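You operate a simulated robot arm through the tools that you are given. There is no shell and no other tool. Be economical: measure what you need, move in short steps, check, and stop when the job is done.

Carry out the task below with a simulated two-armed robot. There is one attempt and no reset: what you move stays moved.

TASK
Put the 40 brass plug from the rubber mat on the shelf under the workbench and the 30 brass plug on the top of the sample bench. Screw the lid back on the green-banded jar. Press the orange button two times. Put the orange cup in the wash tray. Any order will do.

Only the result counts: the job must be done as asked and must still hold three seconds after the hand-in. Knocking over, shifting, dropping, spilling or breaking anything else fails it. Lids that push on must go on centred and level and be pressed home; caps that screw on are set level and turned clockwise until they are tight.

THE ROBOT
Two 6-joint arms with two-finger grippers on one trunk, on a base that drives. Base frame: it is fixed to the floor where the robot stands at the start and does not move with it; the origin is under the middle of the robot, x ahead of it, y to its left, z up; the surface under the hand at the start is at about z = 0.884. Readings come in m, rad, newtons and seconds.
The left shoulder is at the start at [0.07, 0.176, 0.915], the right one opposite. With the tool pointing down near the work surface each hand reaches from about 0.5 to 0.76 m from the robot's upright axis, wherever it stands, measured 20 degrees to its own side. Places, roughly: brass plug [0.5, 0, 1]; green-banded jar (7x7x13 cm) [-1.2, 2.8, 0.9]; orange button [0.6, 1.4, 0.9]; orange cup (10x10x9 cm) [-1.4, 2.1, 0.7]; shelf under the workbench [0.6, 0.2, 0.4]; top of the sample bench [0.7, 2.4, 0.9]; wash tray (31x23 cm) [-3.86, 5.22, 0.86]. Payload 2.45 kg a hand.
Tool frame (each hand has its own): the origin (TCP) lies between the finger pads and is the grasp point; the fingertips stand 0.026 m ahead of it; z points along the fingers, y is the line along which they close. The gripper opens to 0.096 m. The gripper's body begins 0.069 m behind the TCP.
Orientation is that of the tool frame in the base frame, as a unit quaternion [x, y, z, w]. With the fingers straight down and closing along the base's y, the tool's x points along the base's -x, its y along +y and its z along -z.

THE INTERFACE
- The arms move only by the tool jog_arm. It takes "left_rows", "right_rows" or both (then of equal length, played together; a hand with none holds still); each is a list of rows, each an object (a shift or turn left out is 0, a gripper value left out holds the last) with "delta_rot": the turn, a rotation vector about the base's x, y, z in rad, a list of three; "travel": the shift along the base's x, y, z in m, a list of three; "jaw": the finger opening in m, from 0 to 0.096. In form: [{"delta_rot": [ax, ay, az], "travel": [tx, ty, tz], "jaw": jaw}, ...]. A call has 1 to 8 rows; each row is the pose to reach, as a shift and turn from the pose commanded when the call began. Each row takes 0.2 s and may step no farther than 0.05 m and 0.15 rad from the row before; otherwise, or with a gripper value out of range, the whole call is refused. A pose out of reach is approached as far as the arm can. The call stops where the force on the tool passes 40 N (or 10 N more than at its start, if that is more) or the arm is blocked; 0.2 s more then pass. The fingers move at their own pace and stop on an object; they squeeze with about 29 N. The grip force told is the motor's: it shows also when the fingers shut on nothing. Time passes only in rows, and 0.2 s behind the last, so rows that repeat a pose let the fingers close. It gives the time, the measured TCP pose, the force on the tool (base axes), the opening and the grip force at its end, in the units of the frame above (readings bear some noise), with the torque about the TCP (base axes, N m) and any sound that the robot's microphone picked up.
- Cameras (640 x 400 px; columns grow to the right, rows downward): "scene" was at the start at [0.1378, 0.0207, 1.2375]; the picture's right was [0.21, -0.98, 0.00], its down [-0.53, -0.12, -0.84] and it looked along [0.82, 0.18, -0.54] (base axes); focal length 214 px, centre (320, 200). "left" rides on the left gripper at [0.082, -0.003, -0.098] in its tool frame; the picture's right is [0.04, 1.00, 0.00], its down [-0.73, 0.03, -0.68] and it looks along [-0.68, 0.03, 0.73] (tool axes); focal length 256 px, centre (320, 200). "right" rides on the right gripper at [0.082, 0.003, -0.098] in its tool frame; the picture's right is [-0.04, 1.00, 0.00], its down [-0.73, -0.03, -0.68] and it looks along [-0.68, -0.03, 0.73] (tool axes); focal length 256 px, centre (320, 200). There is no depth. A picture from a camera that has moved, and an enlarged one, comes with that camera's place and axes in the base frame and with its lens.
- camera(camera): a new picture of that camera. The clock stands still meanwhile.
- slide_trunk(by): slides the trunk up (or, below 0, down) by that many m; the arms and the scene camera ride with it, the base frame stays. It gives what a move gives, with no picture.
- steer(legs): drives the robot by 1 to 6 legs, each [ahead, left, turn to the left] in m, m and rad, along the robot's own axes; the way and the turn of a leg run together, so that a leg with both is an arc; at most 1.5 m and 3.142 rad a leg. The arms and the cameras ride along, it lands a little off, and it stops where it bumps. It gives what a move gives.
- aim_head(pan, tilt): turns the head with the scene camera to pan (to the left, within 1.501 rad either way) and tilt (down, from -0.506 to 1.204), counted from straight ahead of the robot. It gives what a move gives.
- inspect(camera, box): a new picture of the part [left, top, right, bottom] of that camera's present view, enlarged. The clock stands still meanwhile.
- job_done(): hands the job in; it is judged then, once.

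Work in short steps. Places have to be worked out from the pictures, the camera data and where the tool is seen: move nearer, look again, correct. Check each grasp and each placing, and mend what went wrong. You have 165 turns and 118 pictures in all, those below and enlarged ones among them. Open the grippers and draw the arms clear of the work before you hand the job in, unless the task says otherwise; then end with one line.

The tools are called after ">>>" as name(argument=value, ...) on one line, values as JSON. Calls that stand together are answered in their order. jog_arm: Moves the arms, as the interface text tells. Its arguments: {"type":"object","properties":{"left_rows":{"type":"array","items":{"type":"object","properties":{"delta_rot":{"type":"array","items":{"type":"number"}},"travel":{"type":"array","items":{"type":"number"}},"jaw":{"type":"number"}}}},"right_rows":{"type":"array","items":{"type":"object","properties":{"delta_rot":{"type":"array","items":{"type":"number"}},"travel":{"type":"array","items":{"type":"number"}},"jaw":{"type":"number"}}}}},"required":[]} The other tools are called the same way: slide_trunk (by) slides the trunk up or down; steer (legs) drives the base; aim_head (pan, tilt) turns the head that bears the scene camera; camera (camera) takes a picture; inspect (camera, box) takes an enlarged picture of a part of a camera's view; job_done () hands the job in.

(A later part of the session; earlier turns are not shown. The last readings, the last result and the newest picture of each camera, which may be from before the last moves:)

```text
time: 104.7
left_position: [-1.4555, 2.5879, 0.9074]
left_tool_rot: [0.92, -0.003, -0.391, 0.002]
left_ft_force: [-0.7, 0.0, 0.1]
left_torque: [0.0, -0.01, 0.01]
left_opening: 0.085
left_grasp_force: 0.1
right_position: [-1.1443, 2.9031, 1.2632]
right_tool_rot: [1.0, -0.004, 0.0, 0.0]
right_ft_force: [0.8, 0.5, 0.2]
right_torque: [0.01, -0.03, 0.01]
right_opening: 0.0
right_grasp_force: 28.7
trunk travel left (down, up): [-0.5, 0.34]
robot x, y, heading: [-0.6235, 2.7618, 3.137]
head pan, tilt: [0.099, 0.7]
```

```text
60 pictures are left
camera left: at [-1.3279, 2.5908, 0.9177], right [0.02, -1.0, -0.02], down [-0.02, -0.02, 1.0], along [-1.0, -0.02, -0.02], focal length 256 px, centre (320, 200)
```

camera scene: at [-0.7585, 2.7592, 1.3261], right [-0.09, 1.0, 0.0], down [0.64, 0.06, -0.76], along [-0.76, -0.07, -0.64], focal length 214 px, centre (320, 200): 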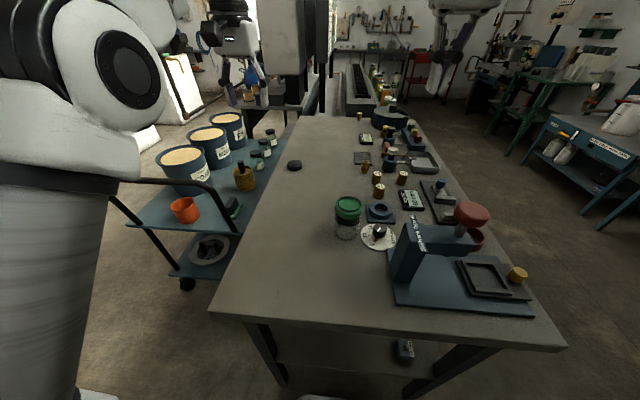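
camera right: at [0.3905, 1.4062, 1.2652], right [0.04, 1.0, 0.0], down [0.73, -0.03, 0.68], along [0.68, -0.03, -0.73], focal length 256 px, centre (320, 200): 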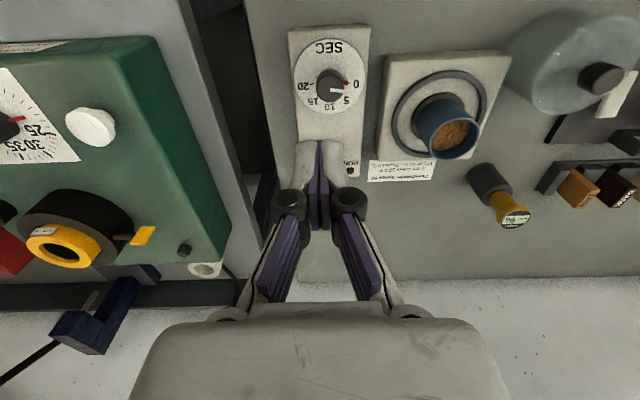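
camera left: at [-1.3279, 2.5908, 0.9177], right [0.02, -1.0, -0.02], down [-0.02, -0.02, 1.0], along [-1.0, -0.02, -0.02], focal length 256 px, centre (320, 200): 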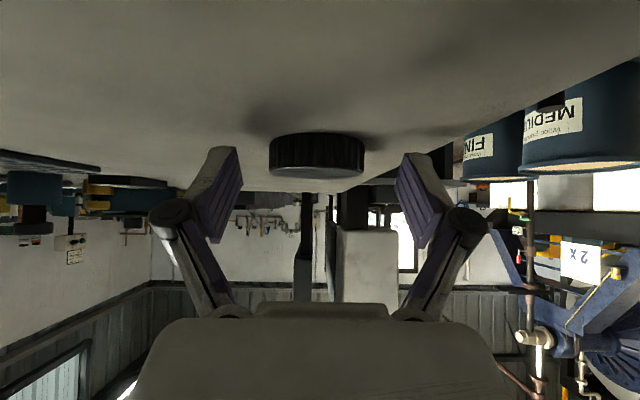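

Tips are nearly at table level now and the lid is well between them. I go down 2 mm more and close.

>>> jog_arm(left_rows=[{"travel": [0, 0, -0.002]}, {"travel": [0, 0, -0.002], "jaw": 0.04}, {"travel": [0, 0, -0.002], "jaw": 0.04}, {"travel": [0, 0, -0.002], "jaw": 0.04}])

>>> camera(camera="left")

```text
time: 105.7
left_position: [-1.4553, 2.5891, 0.9076]
left_tool_rot: [0.92, -0.003, -0.392, 0.002]
left_ft_force: [1.4, 0.4, 9.7]
left_torque: [0.0, 0.2, 0.03]
left_opening: 0.0445
left_grasp_force: 28.8
right_position: [-1.1427, 2.9036, 1.2644]
right_tool_rot: [1.0, -0.004, 0.0, 0.0]
right_ft_force: [0.4, 0.4, -0.1]
right_torque: [0.01, 0.01, 0.01]
right_opening: 0.0
right_grasp_force: 28.4
trunk travel left (down, up): [-0.5, 0.34]
robot x, y, heading: [-0.6257, 2.7651, 3.13]
head pan, tilt: [0.099, 0.7]
```

```text
59 pictures are left
camera left: at [-1.3269, 2.5909, 0.9183], right [0.02, -1.0, -0.02], down [-0.02, -0.02, 1.0], along [-1.0, -0.02, -0.02], focal length 256 px, centre (320, 200)
```

left: 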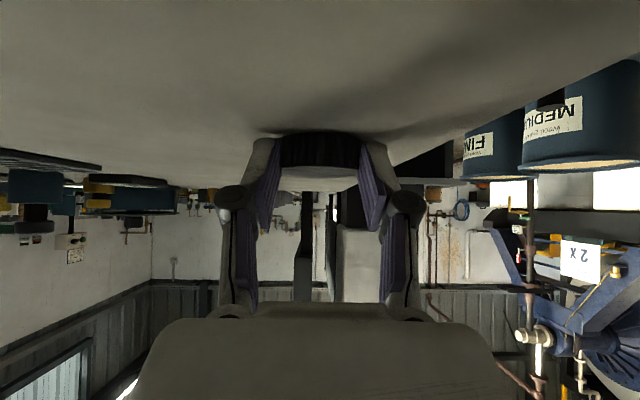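

The jaws stopped at 0.0445 with grip force, so the lid is held on a chord. I lift slightly and look.

>>> jog_arm(left_rows=[{"travel": [0, 0, 0.015], "jaw": 0.03}, {"travel": [0, 0, 0.03]}])

>>> inspect(camera="left", box=[200, 90, 440, 240])

>>> inspect(camera="scene", box=[240, 120, 340, 190])

```text
time: 106.3
left_position: [-1.455, 2.5899, 0.9366]
left_tool_rot: [0.92, -0.003, -0.391, 0.003]
left_ft_force: [0.2, 0.0, 0.7]
left_torque: [0.02, 0.01, 0.0]
left_opening: 0.0298
left_grasp_force: 0.1
right_position: [-1.1438, 2.9031, 1.2638]
right_tool_rot: [1.0, -0.003, 0.0, 0.0]
right_ft_force: [0.0, -1.4, 0.4]
right_torque: [-0.05, 0.03, 0.01]
right_opening: 0.0
right_grasp_force: 28.5
trunk travel left (down, up): [-0.5, 0.34]
robot x, y, heading: [-0.6245, 2.7667, 3.134]
head pan, tilt: [0.099, 0.7]
```

```text
2.67 times, centred on (320, 165) of left
camera zoom: at [-1.3275, 2.5916, 0.9465], right [0.02, -1.0, -0.02], down [-0.02, -0.02, 1.0], along [-1.0, -0.02, -0.02], focal length 683 px, centre (320, 293)
```

zoom: 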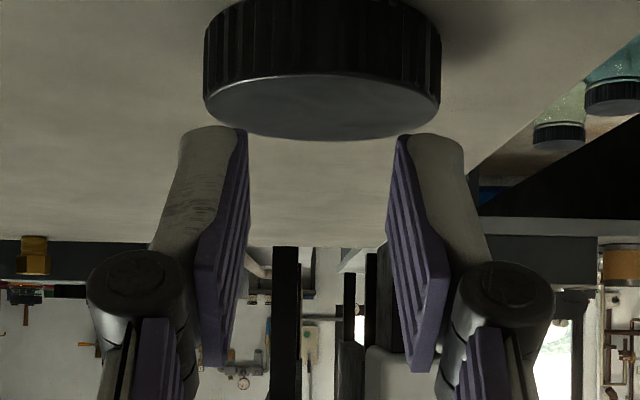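

```text
5.71 times, centred on (290, 155) of scene
camera zoom: at [-0.758, 2.7594, 1.3262], right [-0.09, 1.0, 0.0], down [0.64, 0.06, -0.77], along [-0.76, -0.07, -0.64], focal length 1226 px, centre (491, 457)
```

zoom: 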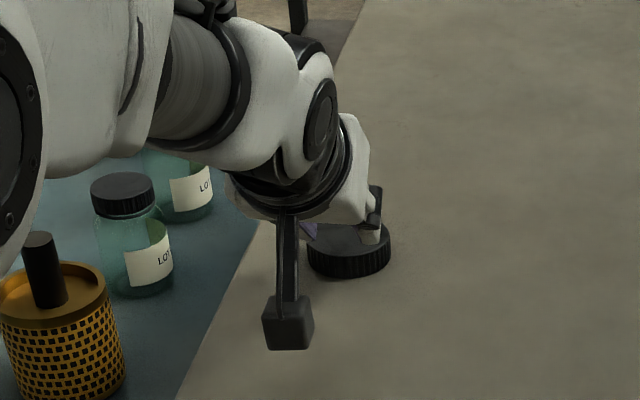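

The lid squeezed out forward because the tips were on its near half, and it is now at about (-1.49, 2.591). I retry with the hand 2 cm farther forward.

>>> jog_arm(left_rows=[{"travel": [0.0, 0.001, 0.02], "jaw": 0.085}, {"travel": [-0.02, 0.001, 0.02], "jaw": 0.085}, {"travel": [-0.02, 0.001, 0.0], "jaw": 0.085}, {"travel": [-0.02, 0.001, -0.02]}, {"travel": [-0.02, 0.001, -0.028]}])

>>> inspect(camera="left", box=[180, 100, 460, 240])

```text
time: 107.5
left_position: [-1.4772, 2.5902, 0.9076]
left_tool_rot: [0.92, -0.003, -0.391, 0.002]
left_ft_force: [0.0, 0.1, 1.4]
left_torque: [-0.01, -0.05, -0.01]
left_opening: 0.0847
left_grasp_force: 0.1
right_position: [-1.1442, 2.904, 1.2628]
right_tool_rot: [1.0, -0.003, 0.0, -0.001]
right_ft_force: [-0.3, -0.4, 0.4]
right_torque: [0.0, -0.02, 0.01]
right_opening: 0.0
right_grasp_force: 28.3
trunk travel left (down, up): [-0.5, 0.34]
robot x, y, heading: [-0.6255, 2.7637, 3.129]
head pan, tilt: [0.099, 0.7]
```

```text
2.29 times, centred on (320, 170) of left
camera zoom: at [-1.3495, 2.5916, 0.917], right [0.02, -1.0, -0.02], down [-0.02, -0.02, 1.0], along [-1.0, -0.02, -0.02], focal length 585 px, centre (320, 269)
```

zoom: 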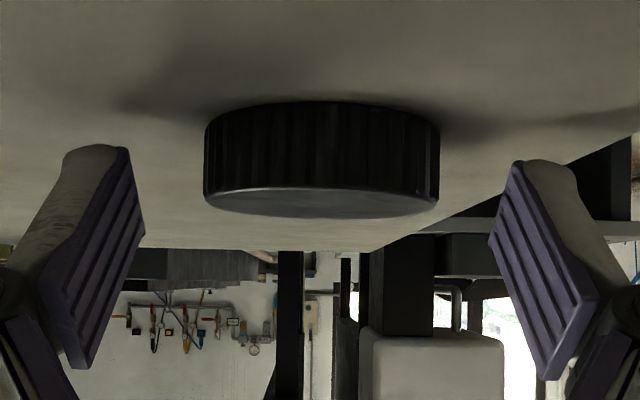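

The tips now line up with the lid's middle. Closing to 0.03 with grip.

>>> jog_arm(left_rows=[{"jaw": 0.03}, {"jaw": 0.03}, {"jaw": 0.03}])

>>> inspect(camera="left", box=[180, 100, 460, 240])

```text
time: 108.3
left_position: [-1.4767, 2.5903, 0.9092]
left_tool_rot: [0.92, -0.003, -0.392, 0.003]
left_ft_force: [1.2, -0.4, 4.7]
left_torque: [-0.06, 0.09, -0.01]
left_opening: 0.0536
left_grasp_force: 28.7
right_position: [-1.1439, 2.9038, 1.2638]
right_tool_rot: [1.0, -0.003, 0.0, 0.0]
right_ft_force: [-0.6, 0.5, -0.5]
right_torque: [0.01, 0.0, -0.01]
right_opening: 0.0002
right_grasp_force: 28.4
trunk travel left (down, up): [-0.5, 0.34]
robot x, y, heading: [-0.6277, 2.7624, 3.138]
head pan, tilt: [0.099, 0.7]
```

```text
2.29 times, centred on (320, 170) of left
camera zoom: at [-1.3486, 2.5917, 0.9185], right [0.02, -1.0, -0.02], down [-0.02, -0.02, 1.0], along [-1.0, -0.02, -0.02], focal length 585 px, centre (320, 269)
```

zoom: 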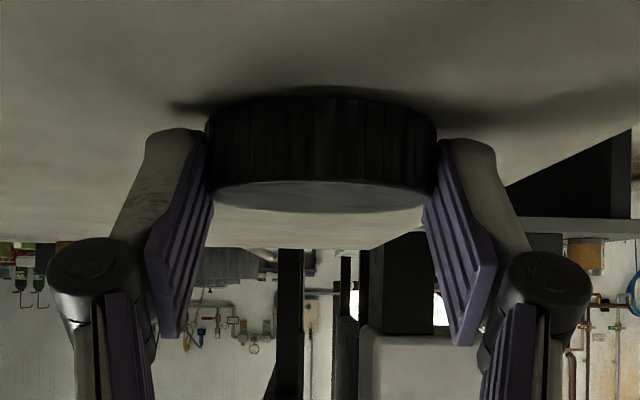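

Good grip (0.0536). I lift and carry the lid 0.18 m closer, keeping its tilt, then set it down.

>>> jog_arm(left_rows=[{"travel": [0, 0, 0.02]}, {"travel": [0.03, 0, 0.03]}, {"travel": [0.07, 0, 0.03]}, {"travel": [0.11, 0, 0.03]}, {"travel": [0.15, 0, 0.03]}, {"travel": [0.18, 0, 0.03]}])

>>> camera(camera="left")

```text
time: 109.7
left_position: [-1.2957, 2.5894, 0.9381]
left_tool_rot: [0.92, -0.003, -0.392, 0.003]
left_ft_force: [0.8, 0.3, 0.1]
left_torque: [-0.02, -0.01, 0.0]
left_opening: 0.0532
left_grasp_force: 29.5
right_position: [-1.1438, 2.9046, 1.2631]
right_tool_rot: [1.0, -0.004, 0.0, 0.0]
right_ft_force: [-0.5, -0.2, -0.3]
right_torque: [0.03, -0.01, 0.0]
right_opening: 0.0
right_grasp_force: 28.8
trunk travel left (down, up): [-0.5, 0.34]
robot x, y, heading: [-0.6212, 2.764, 3.13]
head pan, tilt: [0.099, 0.7]
```

```text
54 pictures are left
camera left: at [-1.1688, 2.5906, 0.9481], right [0.03, -1.0, -0.02], down [-0.02, -0.02, 1.0], along [-1.0, -0.02, -0.02], focal length 256 px, centre (320, 200)
```

left: 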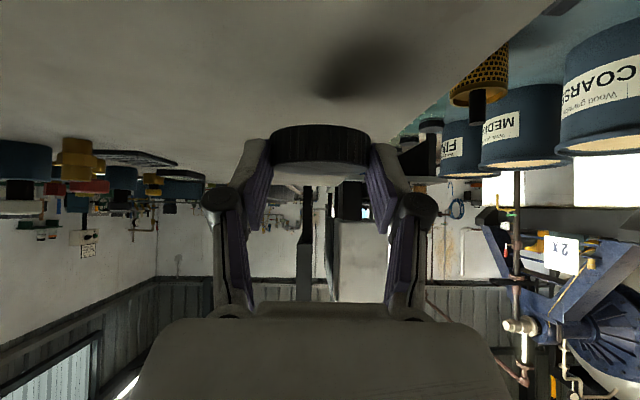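

Lid carried level. I lower it to the table and release, then rise and return the hand to vertical.

>>> jog_arm(left_rows=[{"travel": [0, 0, -0.015]}, {"travel": [0, 0, -0.025]}, {"travel": [0, 0, -0.028]}, {"travel": [0, 0, -0.028], "jaw": 0.085}, {"travel": [0, 0, -0.028], "jaw": 0.085}, {"travel": [0, 0, -0.01]}, {"travel": [0, 0, 0.03]}, {"travel": [0, 0, 0.07]}])

>>> jog_arm(left_rows=[{"travel": [0, 0, 0.01], "delta_rot": [0, -0.14, 0]}, {"travel": [0, 0, 0.02], "delta_rot": [0, -0.28, 0]}, {"travel": [0, 0, 0.02], "delta_rot": [0, -0.42, 0]}, {"travel": [0, 0, 0.02], "delta_rot": [0, -0.56, 0]}, {"travel": [0, 0, 0.02], "delta_rot": [0, -0.7, 0]}, {"travel": [0, 0, 0.02], "delta_rot": [0, -0.803, 0]}])

>>> camera(camera="left")

```text
time: 111.5
left_position: [-1.2968, 2.5926, 0.9971]
left_tool_rot: [0.919, 0.018, -0.394, -0.012]
left_ft_force: [0.9, -1.5, 0.2]
left_torque: [-0.07, 0.09, -0.13]
left_opening: 0.085
left_grasp_force: 0.0
left hand out of reach, approached as far as the arm can: row 8
right_position: [-1.1433, 2.9037, 1.263]
right_tool_rot: [1.0, -0.004, 0.0, 0.0]
right_ft_force: [0.6, -0.2, 0.0]
right_torque: [0.0, 0.02, 0.0]
right_opening: 0.0
right_grasp_force: 28.2
trunk travel left (down, up): [-0.5, 0.34]
robot x, y, heading: [-0.6246, 2.7641, 3.139]
head pan, tilt: [0.099, 0.7]
```

```text
time: 112.9
left_position: [-1.2147, 2.6207, 0.9736]
left_tool_rot: [0.998, -0.053, -0.024, -0.034]
left_ft_force: [-0.1, 0.2, 0.6]
left_torque: [-0.01, 0.0, -0.02]
left_opening: 0.0848
left_grasp_force: 0.0
left hand out of reach, approached as far as the arm can: row 1, 2, 3, 4, 5, 6
right_position: [-1.1449, 2.904, 1.2637]
right_tool_rot: [1.0, -0.005, 0.0, 0.0]
right_ft_force: [0.4, 0.1, 0.5]
right_torque: [-0.02, -0.01, -0.03]
right_opening: 0.0
right_grasp_force: 28.3
trunk travel left (down, up): [-0.5, 0.34]
robot x, y, heading: [-0.6249, 2.7666, 3.135]
head pan, tilt: [0.099, 0.7]
```

```text
53 pictures are left
camera left: at [-1.1292, 2.6077, 1.068], right [-0.07, -1.0, -0.07], down [-0.7, 0.0, 0.71], along [-0.71, 0.1, -0.7], focal length 256 px, centre (320, 200)
```

left: 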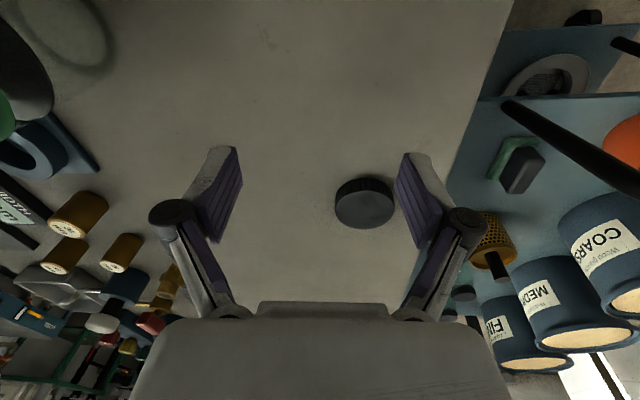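

The arm was near its reach limit, so the pose lagged. The lid sits at about (-1.301, 2.590). I raise the trunk 0.12 m to gain reach and issue a hold to see the pose.

>>> slide_trunk(by=0.12)

>>> jog_arm(left_rows=[{"travel": [0, 0, 0]}, {"travel": [0, 0, 0]}])

```text
time: 114.4
left_position: [-1.2154, 2.6211, 1.0936]
left_tool_rot: [0.998, -0.052, -0.026, -0.034]
left_ft_force: [0.2, -0.5, 0.9]
left_torque: [-0.01, 0.01, -0.03]
left_opening: 0.0852
left_grasp_force: 0.1
right_position: [-1.1446, 2.9034, 1.3837]
right_tool_rot: [1.0, -0.003, 0.0, 0.0]
right_ft_force: [-0.8, -0.3, -0.1]
right_torque: [-0.02, -0.05, 0.01]
right_opening: 0.0
right_grasp_force: 28.6
trunk travel left (down, up): [-0.62, 0.22]
robot x, y, heading: [-0.6271, 2.7612, 3.133]
head pan, tilt: [0.099, 0.7]
```

```text
time: 115.0
left_position: [-1.2159, 2.6217, 1.0948]
left_tool_rot: [0.998, -0.051, -0.026, -0.035]
left_ft_force: [1.1, -1.3, -0.3]
left_torque: [0.0, -0.01, 0.01]
left_opening: 0.0849
left_grasp_force: 0.1
right_position: [-1.144, 2.9037, 1.383]
right_tool_rot: [1.0, -0.004, 0.001, 0.0]
right_ft_force: [0.9, 0.3, -1.0]
right_torque: [0.0, -0.03, 0.03]
right_opening: 0.0
right_grasp_force: 28.6
trunk travel left (down, up): [-0.62, 0.22]
robot x, y, heading: [-0.6249, 2.7648, 3.135]
head pan, tilt: [0.099, 0.7]
```

Commanded pose has synced. I level the hand, move above the lid and descend.

>>> jog_arm(left_rows=[{"travel": [-0.03, -0.011, -0.03], "delta_rot": [-0.035, -0.026, 0.05]}, {"travel": [-0.06, -0.022, -0.06], "delta_rot": [-0.07, -0.052, 0.102]}, {"travel": [-0.085, -0.031, -0.09], "delta_rot": [-0.07, -0.052, 0.102]}, {"travel": [-0.085, -0.031, -0.13], "delta_rot": [-0.07, -0.052, 0.102]}])

>>> camera(camera="left")

```text
time: 116.0
left_position: [-1.2366, 2.6099, 0.948]
left_tool_rot: [0.999, -0.032, -0.013, -0.037]
left_ft_force: [-0.2, -0.6, 0.1]
left_torque: [0.01, -0.02, 0.01]
left_opening: 0.0848
left_grasp_force: 0.0
left hand out of reach, approached as far as the arm can: row 1, 2, 3, 4
right_position: [-1.1456, 2.9043, 1.382]
right_tool_rot: [1.0, -0.004, 0.001, -0.001]
right_ft_force: [0.3, -0.9, 0.8]
right_torque: [-0.02, -0.02, 0.01]
right_opening: 0.0
right_grasp_force: 28.2
trunk travel left (down, up): [-0.62, 0.22]
robot x, y, heading: [-0.6233, 2.7642, 3.132]
head pan, tilt: [0.099, 0.7]
```

```text
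52 pictures are left
camera left: at [-1.152, 2.5992, 1.0444], right [-0.03, -1.0, -0.08], down [-0.72, -0.03, 0.7], along [-0.7, 0.07, -0.71], focal length 256 px, centre (320, 200)
```

left: 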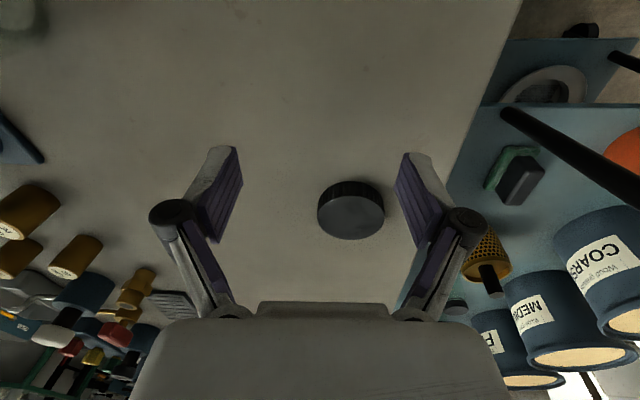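

The arm seems stuck near a joint limit. I move it back up to its comfortable carry pose and level the tool there before approaching again.

>>> jog_arm(left_rows=[{"travel": [0.015, -0.016, 0.04]}, {"travel": [0.03, -0.033, 0.08], "delta_rot": [-0.02, -0.007, 0.016]}, {"travel": [0.045, -0.05, 0.12], "delta_rot": [-0.04, -0.014, 0.032]}, {"travel": [0.06, -0.065, 0.16], "delta_rot": [-0.074, -0.026, 0.064]}, {"travel": [0.06, -0.065, 0.2], "delta_rot": [-0.074, -0.026, 0.064]}, {"travel": [0.06, -0.065, 0.2], "delta_rot": [-0.074, -0.026, 0.064]}])

```text
time: 117.4
left_position: [-1.1323, 2.598, 1.1138]
left_tool_rot: [0.999, -0.029, -0.008, -0.011]
left_ft_force: [0.4, 0.2, 0.1]
left_torque: [-0.01, 0.0, -0.02]
left_opening: 0.085
left_grasp_force: 0.0
left hand out of reach, approached as far as the arm can: row 1, 2, 3, 4, 5, 6
right_position: [-1.1456, 2.9036, 1.383]
right_tool_rot: [1.0, -0.004, -0.001, 0.0]
right_ft_force: [0.3, 0.0, 0.6]
right_torque: [0.01, -0.01, 0.0]
right_opening: 0.0004
right_grasp_force: 28.3
trunk travel left (down, up): [-0.62, 0.22]
robot x, y, heading: [-0.6242, 2.7636, 3.131]
head pan, tilt: [0.099, 0.7]
```

I look at the arm's configuration to see what limits it.

>>> aim_head(pan=0.35, tilt=0.45)

>>> camera(camera="scene")

```text
time: 118.2
left_position: [-1.1319, 2.5972, 1.1129]
left_tool_rot: [0.999, -0.029, -0.009, -0.012]
left_ft_force: [-0.5, 0.8, -0.1]
left_torque: [-0.01, 0.01, 0.02]
left_opening: 0.0851
left_grasp_force: 0.0
right_position: [-1.1443, 2.9047, 1.3836]
right_tool_rot: [1.0, -0.004, 0.0, 0.001]
right_ft_force: [-0.8, 0.3, -0.1]
right_torque: [-0.01, 0.0, 0.02]
right_opening: 0.0
right_grasp_force: 28.7
trunk travel left (down, up): [-0.62, 0.22]
robot x, y, heading: [-0.6227, 2.7642, 3.137]
head pan, tilt: [0.351, 0.45]
```

```text
51 pictures are left
camera scene: at [-0.7607, 2.7362, 1.4683], right [-0.34, 0.94, 0.0], down [0.41, 0.15, -0.9], along [-0.85, -0.3, -0.44], focal length 214 px, centre (320, 200)
```

scene: 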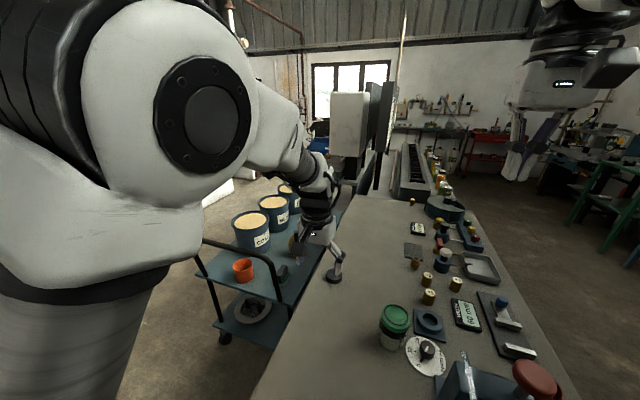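

Configuration looks plain, so I try going straight up in small steps first and then out to the left, to unwind it toward the home pose.

>>> jog_arm(left_rows=[{"travel": [0, 0, 0.04]}, {"travel": [0, 0, 0.08]}, {"travel": [0, 0, 0.12]}, {"travel": [0, 0, 0.16]}, {"travel": [0, -0.02, 0.2]}, {"travel": [0, -0.05, 0.22]}, {"travel": [0, -0.09, 0.22]}, {"travel": [0, -0.13, 0.22]}])

```text
time: 120.0
left_position: [-1.107, 2.6228, 1.2548]
left_tool_rot: [0.998, -0.062, -0.009, -0.022]
left_ft_force: [-0.3, -0.2, -0.2]
left_torque: [-0.05, -0.03, 0.01]
left_opening: 0.0847
left_grasp_force: 0.0
left hand out of reach, approached as far as the arm can: row 1, 2, 3, 4, 5, 6, 7, 8
right_position: [-1.144, 2.9035, 1.3836]
right_tool_rot: [1.0, -0.003, 0.0, 0.0]
right_ft_force: [0.2, -0.2, -0.5]
right_torque: [-0.04, -0.01, -0.01]
right_opening: 0.0002
right_grasp_force: 28.2
trunk travel left (down, up): [-0.62, 0.22]
robot x, y, heading: [-0.622, 2.77, 3.133]
head pan, tilt: [0.351, 0.45]
```

I test which rotation is free by commanding a pure yaw turn of -0.45 rad in place.

>>> jog_arm(left_rows=[{"delta_rot": [0, 0, -0.15]}, {"delta_rot": [0, 0, -0.3]}, {"delta_rot": [0, 0, -0.45]}])

```text
time: 120.8
left_position: [-1.1063, 2.6231, 1.2507]
left_tool_rot: [0.958, -0.285, -0.004, -0.024]
left_ft_force: [0.3, 1.1, -0.3]
left_torque: [0.02, 0.0, 0.0]
left_opening: 0.0851
left_grasp_force: 0.0
right_position: [-1.1433, 2.9044, 1.3831]
right_tool_rot: [1.0, -0.004, 0.0, 0.0]
right_ft_force: [0.2, 0.4, 0.2]
right_torque: [0.01, -0.02, 0.01]
right_opening: 0.0001
right_grasp_force: 28.5
trunk travel left (down, up): [-0.62, 0.22]
robot x, y, heading: [-0.6267, 2.7642, 3.136]
head pan, tilt: [0.351, 0.45]
```

Negative (clockwise) yaw is free, so the wrist just sits at its + yaw limit. That suits clockwise screwing. I move above the lid with this yaw and level the tilt.

>>> jog_arm(left_rows=[{"travel": [-0.03, -0.005, -0.03], "delta_rot": [-0.024, 0.003, 0]}, {"travel": [-0.06, -0.01, -0.06], "delta_rot": [-0.048, 0.006, 0]}, {"travel": [-0.09, -0.015, -0.09], "delta_rot": [-0.048, 0.006, 0]}, {"travel": [-0.12, -0.02, -0.12], "delta_rot": [-0.048, 0.006, 0]}, {"travel": [-0.15, -0.026, -0.15], "delta_rot": [-0.048, 0.006, 0]}, {"travel": [-0.18, -0.033, -0.18], "delta_rot": [-0.048, 0.006, 0]}, {"travel": [-0.195, -0.033, -0.22], "delta_rot": [-0.048, 0.006, 0]}, {"travel": [-0.195, -0.033, -0.26], "delta_rot": [-0.048, 0.006, 0]}])

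>>> camera(camera="left")

```text
time: 122.5
left_position: [-1.2321, 2.6542, 1.0059]
left_tool_rot: [0.959, -0.284, -0.003, -0.004]
left_ft_force: [0.4, 0.5, -0.5]
left_torque: [-0.02, 0.01, -0.01]
left_opening: 0.0847
left_grasp_force: 0.1
left hand out of reach, approached as far as the arm can: row 1, 2, 3, 4, 5, 6, 7, 8
right_position: [-1.1437, 2.9038, 1.3832]
right_tool_rot: [1.0, -0.003, 0.0, 0.0]
right_ft_force: [0.5, -1.2, -0.6]
right_torque: [-0.02, -0.01, 0.01]
right_opening: 0.0
right_grasp_force: 28.3
trunk travel left (down, up): [-0.62, 0.22]
robot x, y, heading: [-0.6263, 2.764, 3.132]
head pan, tilt: [0.351, 0.45]
```

```text
50 pictures are left
camera left: at [-1.1621, 2.6103, 1.1036], right [-0.51, -0.86, -0.01], down [-0.63, 0.37, 0.68], along [-0.59, 0.35, -0.73], focal length 256 px, centre (320, 200)
```

left: 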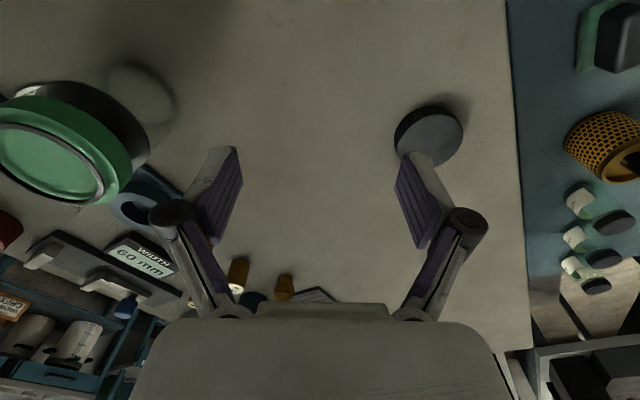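

The left arm won't go farther left or forward in this branch. I raise the trunk for clearance, back off into the aisle and unwind the left arm in free space.

>>> slide_trunk(by=0.12)

>>> steer(legs=[[-0.42, 0, 0]])

>>> jog_arm(left_rows=[{"travel": [-0.02, 0, 0.01], "delta_rot": [0, 0.1, 0.08]}, {"travel": [-0.05, 0, 0.02], "delta_rot": [0, 0.2, 0.16]}, {"travel": [-0.08, -0.01, 0.03], "delta_rot": [0, 0.3, 0.24]}, {"travel": [-0.11, -0.02, 0.04], "delta_rot": [0, 0.4, 0.32]}, {"travel": [-0.14, -0.03, 0.05], "delta_rot": [0, 0.5, 0.4]}, {"travel": [-0.17, -0.05, 0.05], "delta_rot": [0, 0.6, 0.45]}, {"travel": [-0.2, -0.07, 0.05], "delta_rot": [0, 0.7, 0.5]}])

```text
time: 124.0
left_position: [-1.2334, 2.6537, 1.1271]
left_tool_rot: [0.959, -0.285, -0.003, -0.005]
left_ft_force: [0.1, -0.3, 0.3]
left_torque: [0.01, -0.04, 0.02]
left_opening: 0.085
left_grasp_force: 0.0
right_position: [-1.1441, 2.9041, 1.5035]
right_tool_rot: [1.0, -0.004, 0.0, 0.0]
right_ft_force: [0.1, 0.6, -0.2]
right_torque: [0.02, -0.03, -0.01]
right_opening: 0.0
right_grasp_force: 28.9
trunk travel left (down, up): [-0.74, 0.1]
robot x, y, heading: [-0.6243, 2.7656, 3.133]
head pan, tilt: [0.351, 0.45]
```

```text
time: 126.6
left_position: [-0.8147, 2.6525, 1.125]
left_tool_rot: [0.958, -0.286, -0.002, -0.004]
left_ft_force: [-0.7, -0.4, 0.2]
left_torque: [-0.01, -0.04, 0.05]
left_opening: 0.0848
left_grasp_force: 0.1
right_position: [-0.7247, 2.9028, 1.5031]
right_tool_rot: [1.0, -0.006, 0.0, 0.0]
right_ft_force: [0.1, 0.7, 0.1]
right_torque: [-0.01, -0.03, 0.0]
right_opening: 0.0
right_grasp_force: 28.4
trunk travel left (down, up): [-0.74, 0.1]
robot x, y, heading: [-0.2051, 2.761, 3.128]
head pan, tilt: [0.351, 0.45]
```

```text
time: 128.2
left_position: [-0.9041, 2.6183, 1.1564]
left_tool_rot: [0.935, -0.061, -0.349, 0.035]
left_ft_force: [-0.3, -0.1, -0.7]
left_torque: [-0.01, 0.0, -0.02]
left_opening: 0.0851
left_grasp_force: 0.0
left hand out of reach, approached as far as the arm can: row 2, 3, 4, 5, 6, 7
right_position: [-0.7239, 2.9029, 1.5029]
right_tool_rot: [1.0, -0.005, 0.001, -0.001]
right_ft_force: [0.3, -0.6, 1.1]
right_torque: [-0.02, -0.01, -0.01]
right_opening: 0.0001
right_grasp_force: 28.6
trunk travel left (down, up): [-0.74, 0.1]
robot x, y, heading: [-0.2063, 2.76, 3.133]
head pan, tilt: [0.351, 0.45]
```

I look at the left arm to understand its shape.

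>>> aim_head(pan=0.6, tilt=0.2)

>>> camera(camera="scene")

```text
time: 129.0
left_position: [-0.9042, 2.6178, 1.1544]
left_tool_rot: [0.936, -0.059, -0.346, 0.036]
left_ft_force: [-0.3, -0.4, 0.6]
left_torque: [0.02, 0.01, -0.02]
left_opening: 0.085
left_grasp_force: 0.0
right_position: [-0.7232, 2.9028, 1.5029]
right_tool_rot: [1.0, -0.006, 0.0, 0.0]
right_ft_force: [0.0, -0.3, -0.2]
right_torque: [0.01, 0.02, 0.01]
right_opening: 0.0
right_grasp_force: 28.4
trunk travel left (down, up): [-0.74, 0.1]
robot x, y, heading: [-0.2021, 2.7639, 3.128]
head pan, tilt: [0.6, 0.201]
```

```text
49 pictures are left
camera scene: at [-0.3321, 2.7116, 1.6114], right [-0.56, 0.83, 0.0], down [0.17, 0.11, -0.98], along [-0.81, -0.54, -0.2], focal length 214 px, centre (320, 200)
```

scene: 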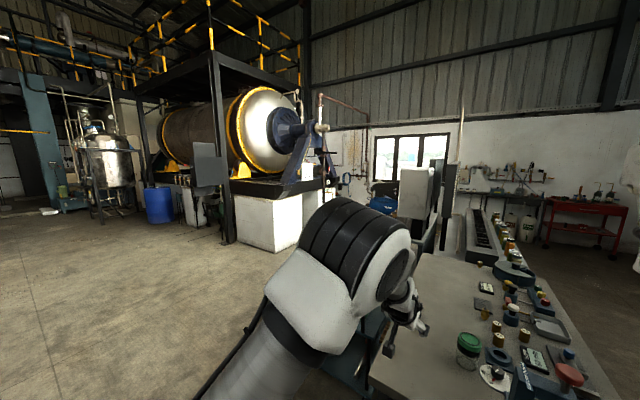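

I bring the hand back to vertical while rising and retracting toward home.

>>> jog_arm(left_rows=[{"travel": [0.02, 0, 0.02], "delta_rot": [0, -0.14, 0]}, {"travel": [0.05, 0, 0.04], "delta_rot": [0, -0.28, 0]}, {"travel": [0.08, 0, 0.07], "delta_rot": [0, -0.42, 0]}, {"travel": [0.11, 0, 0.1], "delta_rot": [0, -0.56, 0]}, {"travel": [0.14, 0, 0.13], "delta_rot": [0, -0.7, 0]}, {"travel": [0.16, 0, 0.17], "delta_rot": [0, -0.7, 0]}, {"travel": [0.18, 0, 0.21], "delta_rot": [0, -0.7, 0]}])

>>> jog_arm(left_rows=[{"delta_rot": [0, 0, -0.15]}, {"delta_rot": [0, 0, -0.3]}, {"delta_rot": [0, 0, -0.45]}, {"delta_rot": [0, 0, -0.6]}, {"delta_rot": [0, 0, -0.75]}, {"delta_rot": [0, 0, -0.9]}])

>>> jog_arm(left_rows=[{"travel": [0, -0.03, 0.02]}, {"travel": [0, -0.06, 0.04]}, {"travel": [0, -0.1, 0.06]}, {"travel": [0, -0.14, 0.08]}, {"travel": [0, -0.18, 0.1]}])

```text
time: 130.6
left_position: [-0.7017, 2.6379, 1.3532]
left_tool_rot: [0.997, -0.077, -0.008, 0.011]
left_ft_force: [-0.4, -0.5, 0.2]
left_torque: [0.01, 0.02, 0.0]
left_opening: 0.0852
left_grasp_force: 0.0
left hand out of reach, approached as far as the arm can: row 1, 2, 3, 4, 5, 6, 7
right_position: [-0.7205, 2.9025, 1.5042]
right_tool_rot: [1.0, -0.007, -0.001, 0.001]
right_ft_force: [0.2, 0.1, -0.5]
right_torque: [0.02, 0.04, 0.02]
right_opening: 0.0
right_grasp_force: 28.2
trunk travel left (down, up): [-0.74, 0.1]
robot x, y, heading: [-0.2017, 2.7586, 3.132]
head pan, tilt: [0.6, 0.201]
```

```text
time: 132.0
left_position: [-0.7047, 2.6381, 1.3513]
left_tool_rot: [0.868, -0.496, -0.01, 0.009]
left_ft_force: [-0.2, 0.4, -0.1]
left_torque: [-0.01, -0.01, 0.02]
left_opening: 0.0849
left_grasp_force: 0.0
right_position: [-0.7238, 2.902, 1.504]
right_tool_rot: [1.0, -0.006, -0.001, 0.0]
right_ft_force: [-0.1, -0.1, 0.5]
right_torque: [-0.02, 0.02, -0.04]
right_opening: 0.0
right_grasp_force: 28.3
trunk travel left (down, up): [-0.74, 0.1]
robot x, y, heading: [-0.2028, 2.7597, 3.132]
head pan, tilt: [0.6, 0.201]
```

```text
time: 133.2
left_position: [-0.6875, 2.6331, 1.3707]
left_tool_rot: [0.868, -0.497, -0.009, 0.008]
left_ft_force: [0.5, 0.7, 0.1]
left_torque: [-0.02, -0.03, 0.04]
left_opening: 0.085
left_grasp_force: 0.1
left hand out of reach, approached as far as the arm can: row 1, 2, 3, 4, 5
right_position: [-0.7233, 2.9036, 1.5034]
right_tool_rot: [1.0, -0.006, 0.0, -0.001]
right_ft_force: [-0.1, -0.4, 0.0]
right_torque: [0.0, -0.01, -0.01]
right_opening: 0.0
right_grasp_force: 28.6
trunk travel left (down, up): [-0.74, 0.1]
robot x, y, heading: [-0.2045, 2.7629, 3.128]
head pan, tilt: [0.6, 0.201]
```

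Left is still blocked. I test whether forward, inward and down motions are free.

>>> jog_arm(left_rows=[{"travel": [0, 0.03, 0]}, {"travel": [0, 0.06, 0]}])

>>> jog_arm(left_rows=[{"travel": [0, 0, -0.04]}, {"travel": [0, 0, -0.08]}])

>>> jog_arm(left_rows=[{"travel": [-0.04, 0, 0]}, {"travel": [-0.08, 0, 0]}])

```text
time: 133.8
left_position: [-0.6877, 2.6812, 1.3803]
left_tool_rot: [0.871, -0.491, -0.023, -0.009]
left_ft_force: [0.5, -0.2, 0.1]
left_torque: [0.04, -0.02, -0.01]
left_opening: 0.0852
left_grasp_force: 0.1
right_position: [-0.7235, 2.9035, 1.5023]
right_tool_rot: [1.0, -0.005, 0.0, -0.001]
right_ft_force: [0.4, 0.6, 0.0]
right_torque: [0.01, 0.03, 0.02]
right_opening: 0.0
right_grasp_force: 28.7
trunk travel left (down, up): [-0.74, 0.1]
robot x, y, heading: [-0.2035, 2.7667, 3.129]
head pan, tilt: [0.6, 0.201]
```

```text
time: 134.4
left_position: [-0.6987, 2.6582, 1.3086]
left_tool_rot: [0.871, -0.491, -0.027, -0.007]
left_ft_force: [0.0, 0.6, -0.1]
left_torque: [0.02, 0.0, 0.04]
left_opening: 0.0849
left_grasp_force: 0.0
left hand out of reach, approached as far as the arm can: row 1, 2
right_position: [-0.7253, 2.901, 1.5024]
right_tool_rot: [1.0, -0.006, 0.001, 0.0]
right_ft_force: [0.8, 0.0, -0.2]
right_torque: [0.02, -0.02, 0.02]
right_opening: 0.0003
right_grasp_force: 28.4
trunk travel left (down, up): [-0.74, 0.1]
robot x, y, heading: [-0.2025, 2.7604, 3.132]
head pan, tilt: [0.6, 0.201]
```

```text
time: 135.0
left_position: [-0.7825, 2.6681, 1.2936]
left_tool_rot: [0.868, -0.496, -0.006, 0.009]
left_ft_force: [-1.0, -0.1, -1.1]
left_torque: [0.0, -0.04, 0.01]
left_opening: 0.0848
left_grasp_force: 0.1
right_position: [-0.7295, 2.9027, 1.5005]
right_tool_rot: [1.0, -0.006, 0.003, 0.0]
right_ft_force: [0.0, 0.0, -0.9]
right_torque: [0.0, -0.09, 0.02]
right_opening: 0.0
right_grasp_force: 29.1
trunk travel left (down, up): [-0.74, 0.1]
robot x, y, heading: [-0.2038, 2.7656, 3.132]
head pan, tilt: [0.6, 0.201]
```

Forward and inward moves are free, while left is limited: the left wrist flipped branch near its singularity. I'll use the healthy right arm for the lid, so I drop the trunk 0.14 m and drive so the right hand faces it.

>>> slide_trunk(by=-0.14)

>>> steer(legs=[[0, 0.325, 0], [0.425, 0, 0.01]])

>>> jog_arm(right_rows=[{"jaw": 0.085}, {"jaw": 0.085}, {"jaw": 0.085}])

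>>> camera(camera="right")

```text
time: 136.7
left_position: [-0.7776, 2.667, 1.1578]
left_tool_rot: [0.869, -0.495, -0.011, 0.009]
left_ft_force: [-0.5, -0.4, 0.3]
left_torque: [-0.01, -0.01, 0.0]
left_opening: 0.0849
left_grasp_force: 0.0
right_position: [-0.7239, 2.9028, 1.3625]
right_tool_rot: [1.0, -0.007, 0.0, 0.0]
right_ft_force: [0.3, 0.3, 0.0]
right_torque: [-0.02, 0.01, 0.02]
right_opening: 0.0
right_grasp_force: 29.1
trunk travel left (down, up): [-0.6, 0.24]
robot x, y, heading: [-0.2054, 2.7597, 3.133]
head pan, tilt: [0.6, 0.201]
```

```text
time: 141.0
left_position: [-1.1946, 2.3394, 1.1591]
left_tool_rot: [0.871, -0.491, -0.01, 0.009]
left_ft_force: [-0.6, 0.1, -0.4]
left_torque: [-0.01, -0.05, -0.02]
left_opening: 0.0849
left_grasp_force: 0.0
right_position: [-1.1436, 2.5756, 1.3636]
right_tool_rot: [1.0, -0.001, 0.0, 0.0]
right_ft_force: [0.0, 0.0, 0.0]
right_torque: [0.02, -0.02, 0.01]
right_opening: 0.0001
right_grasp_force: 28.6
trunk travel left (down, up): [-0.6, 0.24]
robot x, y, heading: [-0.6261, 2.4409, 3.14]
head pan, tilt: [0.6, 0.201]
```

```text
time: 141.8
left_position: [-1.1959, 2.3396, 1.157]
left_tool_rot: [0.871, -0.491, -0.01, 0.009]
left_ft_force: [-0.1, 0.0, 0.2]
left_torque: [0.0, 0.04, 0.03]
left_opening: 0.085
left_grasp_force: 0.1
right_position: [-1.1438, 2.5752, 1.3623]
right_tool_rot: [1.0, -0.002, 0.0, 0.0]
right_ft_force: [0.2, -0.3, 0.5]
right_torque: [0.0, 0.02, 0.03]
right_opening: 0.0851
right_grasp_force: 0.0
trunk travel left (down, up): [-0.6, 0.24]
robot x, y, heading: [-0.6217, 2.4415, 3.14]
head pan, tilt: [0.6, 0.201]
```

```text
48 pictures are left
camera right: at [-1.0635, 2.5725, 1.4616], right [-0.04, -1.0, 0.0], down [-0.73, 0.03, 0.68], along [-0.68, 0.03, -0.73], focal length 256 px, centre (320, 200)
```

right: 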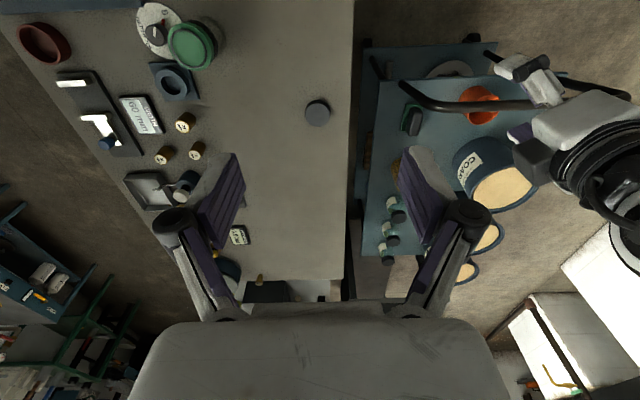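

Lid at about (-1.31, 2.589). I descend and move the right hand forward over it.

>>> jog_arm(right_rows=[{"travel": [-0.0, 0.004, -0.05]}, {"travel": [-0.0, 0.008, -0.1]}, {"travel": [-0.0, 0.014, -0.15]}, {"travel": [-0.02, 0.014, -0.195]}, {"travel": [-0.05, 0.014, -0.235]}, {"travel": [-0.08, 0.014, -0.275]}, {"travel": [-0.11, 0.014, -0.315]}, {"travel": [-0.14, 0.014, -0.345]}])

>>> jog_arm(right_rows=[{"travel": [-0.027, 0.0, -0.02]}, {"travel": [-0.027, 0.0, -0.04]}])

>>> camera(camera="right")

```text
refused: row 1 steps farther than a row can; nothing moved
```

```text
time: 142.4
left_position: [-1.1944, 2.3386, 1.1579]
left_tool_rot: [0.871, -0.49, -0.01, 0.009]
left_ft_force: [0.6, 0.6, 0.9]
left_torque: [-0.01, 0.02, 0.04]
left_opening: 0.085
left_grasp_force: 0.0
right_position: [-1.1703, 2.5753, 1.3226]
right_tool_rot: [1.0, -0.001, -0.001, 0.0]
right_ft_force: [0.7, -0.6, 0.4]
right_torque: [0.0, 0.06, 0.02]
right_opening: 0.0848
right_grasp_force: 0.0
trunk travel left (down, up): [-0.6, 0.24]
robot x, y, heading: [-0.6226, 2.44, 3.144]
head pan, tilt: [0.6, 0.201]
```

```text
47 pictures are left
camera right: at [-1.09, 2.5722, 1.4217], right [-0.04, -1.0, 0.0], down [-0.73, 0.03, 0.68], along [-0.68, 0.03, -0.73], focal length 256 px, centre (320, 200)
```

right: 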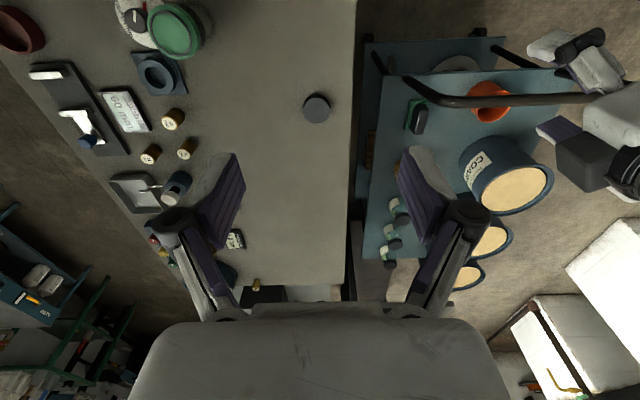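

The first call was refused for a slightly oversized step. I continue with smaller steps to above the lid.

>>> jog_arm(right_rows=[{"travel": [0, 0.004, -0.045]}, {"travel": [0, 0.008, -0.09]}, {"travel": [0, 0.0147, -0.135]}, {"travel": [-0.02, 0.0147, -0.175]}, {"travel": [-0.05, 0.0147, -0.21]}, {"travel": [-0.08, 0.0147, -0.245]}, {"travel": [-0.11, 0.0147, -0.28]}, {"travel": [-0.14, 0.0147, -0.315]}])

>>> camera(camera="right")

```text
time: 144.2
left_position: [-1.1984, 2.3392, 1.1559]
left_tool_rot: [0.871, -0.49, -0.009, 0.008]
left_ft_force: [-1.3, 0.3, -0.4]
left_torque: [0.01, -0.03, 0.02]
left_opening: 0.0851
left_grasp_force: 0.0
right_position: [-1.3142, 2.5902, 1.0058]
right_tool_rot: [1.0, 0.0, 0.002, 0.0]
right_ft_force: [0.2, 0.1, -0.5]
right_torque: [-0.05, -0.01, -0.01]
right_opening: 0.0847
right_grasp_force: 0.0
trunk travel left (down, up): [-0.6, 0.24]
robot x, y, heading: [-0.6217, 2.4392, 3.143]
head pan, tilt: [0.6, 0.201]
```

```text
46 pictures are left
camera right: at [-1.2346, 2.5863, 1.1047], right [-0.04, -1.0, 0.0], down [-0.73, 0.03, 0.68], along [-0.68, 0.03, -0.74], focal length 256 px, centre (320, 200)
```

right: 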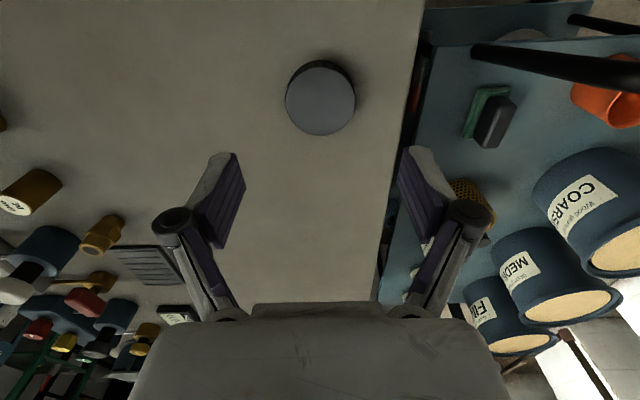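

The lid is exactly beneath at (-1.314, 2.590). I descend and grip it.

>>> jog_arm(right_rows=[{"travel": [0, 0, -0.04]}, {"travel": [0, 0, -0.075]}, {"travel": [0, 0, -0.088]}, {"travel": [0, 0, -0.093]}, {"travel": [0, 0, -0.093], "jaw": 0.04}, {"travel": [0, 0, -0.093], "jaw": 0.04}, {"travel": [0, 0, -0.093], "jaw": 0.04}])

>>> jog_arm(right_rows=[{"travel": [0.01, 0, 0.04]}, {"travel": [0.03, 0, 0.08]}, {"travel": [0.06, 0, 0.12]}, {"travel": [0.09, 0, 0.16]}, {"travel": [0.12, 0, 0.19]}, {"travel": [0.15, 0, 0.22]}])

>>> camera(camera="right")

```text
time: 145.8
left_position: [-1.1944, 2.3389, 1.1581]
left_tool_rot: [0.871, -0.491, -0.01, 0.009]
left_ft_force: [0.3, -0.1, -0.5]
left_torque: [-0.02, 0.0, -0.01]
left_opening: 0.0851
left_grasp_force: 0.0
right_position: [-1.3105, 2.591, 0.9171]
right_tool_rot: [1.0, -0.001, -0.002, -0.001]
right_ft_force: [-5.2, 0.8, 15.7]
right_torque: [0.41, 0.24, 0.08]
right_opening: 0.0546
right_grasp_force: 29.6
trunk travel left (down, up): [-0.6, 0.24]
robot x, y, heading: [-0.624, 2.4397, 3.138]
head pan, tilt: [0.6, 0.201]
```

```text
time: 147.2
left_position: [-1.1926, 2.3394, 1.1591]
left_tool_rot: [0.871, -0.491, -0.011, 0.01]
left_ft_force: [0.6, 0.2, 0.3]
left_torque: [-0.02, 0.06, 0.0]
left_opening: 0.085
left_grasp_force: 0.1
right_position: [-1.1573, 2.5918, 1.1362]
right_tool_rot: [1.0, -0.001, 0.0, -0.002]
right_ft_force: [0.7, -0.2, -0.3]
right_torque: [-0.04, 0.03, -0.04]
right_opening: 0.0403
right_grasp_force: 0.1
trunk travel left (down, up): [-0.6, 0.24]
robot x, y, heading: [-0.6226, 2.4401, 3.143]
head pan, tilt: [0.6, 0.201]
```

```text
45 pictures are left
camera right: at [-1.0775, 2.5881, 1.2347], right [-0.04, -1.0, 0.0], down [-0.73, 0.03, 0.68], along [-0.68, 0.03, -0.73], focal length 256 px, centre (320, 200)
```

right: 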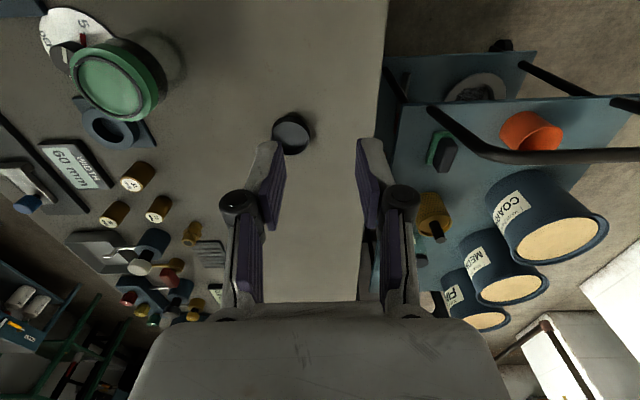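

The lid slipped off during lifting. I zoom in to see how it lies.

>>> inspect(camera="right", box=[230, 80, 370, 180])

```text
4.00 times, centred on (300, 130) of right
camera zoom: at [-1.0775, 2.5881, 1.2347], right [-0.04, -1.0, 0.0], down [-0.73, 0.03, 0.68], along [-0.68, 0.03, -0.73], focal length 1024 px, centre (400, 480)
```

zoom: 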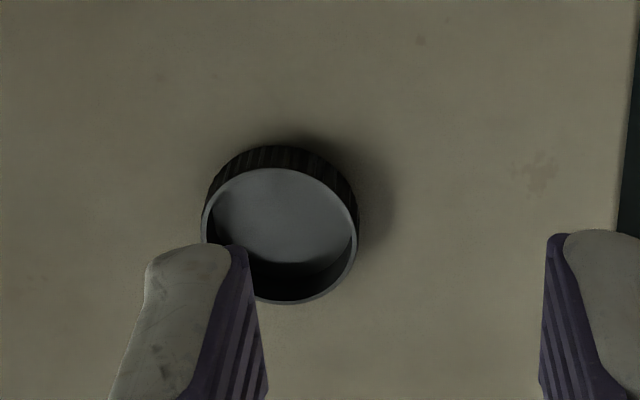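

The lid now lies open side up at about (-1.264, 2.640). I'll flip it by gripping along x, leaning the hand from one side to the other (about 120°) and letting it tip over. First I yaw the right hand -90°.

>>> jog_arm(right_rows=[{"delta_rot": [0, 0, -0.15], "travel": [-0.01, -0.005, 0.0], "jaw": 0.085}, {"delta_rot": [0, 0, -0.3], "travel": [-0.02, -0.01, 0.0]}, {"delta_rot": [0, 0, -0.45], "travel": [-0.03, -0.015, 0.0]}, {"delta_rot": [0, 0, -0.6], "travel": [-0.04, -0.02, 0.0]}, {"delta_rot": [0, 0, -0.75], "travel": [-0.05, -0.025, 0.0]}, {"delta_rot": [0, 0, -0.9], "travel": [-0.06, -0.03, 0.0]}, {"delta_rot": [0, 0, -1.05], "travel": [-0.07, -0.03, 0.0]}, {"delta_rot": [0, 0, -1.2], "travel": [-0.08, -0.03, 0.0]}])

>>> jog_arm(right_rows=[{"delta_rot": [0, 0, -0.13]}, {"delta_rot": [0, 0, -0.26]}, {"delta_rot": [0, 0, -0.37]}])

>>> jog_arm(right_rows=[{"delta_rot": [0.14, 0, 0], "travel": [0, 0.0, -0.01]}, {"delta_rot": [0.28, 0, 0], "travel": [0, 0.0, -0.03]}, {"delta_rot": [0.42, 0, 0], "travel": [0, 0.01, -0.05]}, {"delta_rot": [0.56, 0, 0], "travel": [0, 0.02, -0.07]}, {"delta_rot": [0.7, 0, 0], "travel": [0, 0.03, -0.09]}, {"delta_rot": [0.8, 0, 0], "travel": [-0.01, 0.03, -0.11]}])

>>> camera(camera="right")

```text
time: 149.0
left_position: [-1.1969, 2.3398, 1.1568]
left_tool_rot: [0.871, -0.49, -0.01, 0.01]
left_ft_force: [0.6, -0.4, 0.0]
left_torque: [-0.02, 0.01, 0.0]
left_opening: 0.0848
left_grasp_force: 0.0
right_position: [-1.241, 2.5594, 1.1342]
right_tool_rot: [0.824, -0.567, 0.001, -0.001]
right_ft_force: [-0.6, 0.5, 0.5]
right_torque: [0.0, 0.01, 0.02]
right_opening: 0.0849
right_grasp_force: 0.0
trunk travel left (down, up): [-0.6, 0.24]
robot x, y, heading: [-0.6245, 2.4414, 3.142]
head pan, tilt: [0.6, 0.201]
```

```text
time: 149.8
left_position: [-1.1951, 2.3403, 1.1565]
left_tool_rot: [0.871, -0.491, -0.01, 0.009]
left_ft_force: [-0.1, 0.5, 0.0]
left_torque: [0.01, 0.01, 0.03]
left_opening: 0.085
left_grasp_force: 0.1
right_position: [-1.2405, 2.5604, 1.1352]
right_tool_rot: [-0.706, 0.708, 0.0, -0.001]
right_ft_force: [0.2, 0.0, 0.0]
right_torque: [0.05, -0.02, 0.01]
right_opening: 0.0851
right_grasp_force: 0.1
trunk travel left (down, up): [-0.6, 0.24]
robot x, y, heading: [-0.6252, 2.4419, 3.142]
head pan, tilt: [0.6, 0.201]
```

```text
time: 151.2
left_position: [-1.1966, 2.338, 1.1578]
left_tool_rot: [0.871, -0.491, -0.009, 0.009]
left_ft_force: [0.3, -0.1, -0.4]
left_torque: [0.0, -0.02, 0.0]
left_opening: 0.085
left_grasp_force: 0.0
right_position: [-1.276, 2.6261, 1.0247]
right_tool_rot: [-0.647, 0.658, 0.268, 0.275]
right_ft_force: [0.7, -1.0, 0.2]
right_torque: [-0.02, -0.03, -0.03]
right_opening: 0.085
right_grasp_force: 0.1
right hand out of reach, approached as far as the arm can: row 4, 5, 6
trunk travel left (down, up): [-0.6, 0.24]
robot x, y, heading: [-0.6214, 2.4388, 3.143]
head pan, tilt: [0.6, 0.201]
```

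```text
43 pictures are left
camera right: at [-1.2832, 2.4986, 1.0362], right [-1.0, 0.05, 0.03], down [0.03, 0.03, 1.0], along [0.05, 1.0, -0.03], focal length 256 px, centre (320, 200)
```

right: 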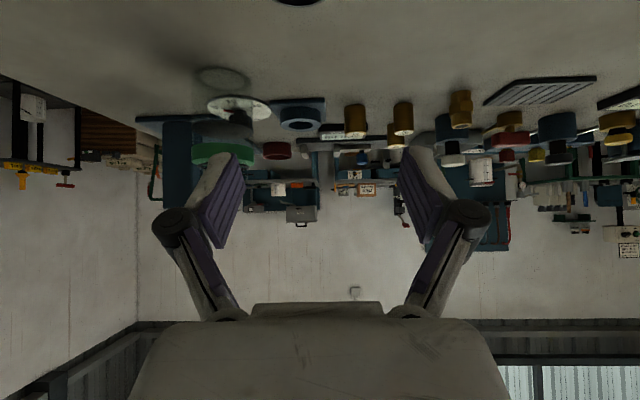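

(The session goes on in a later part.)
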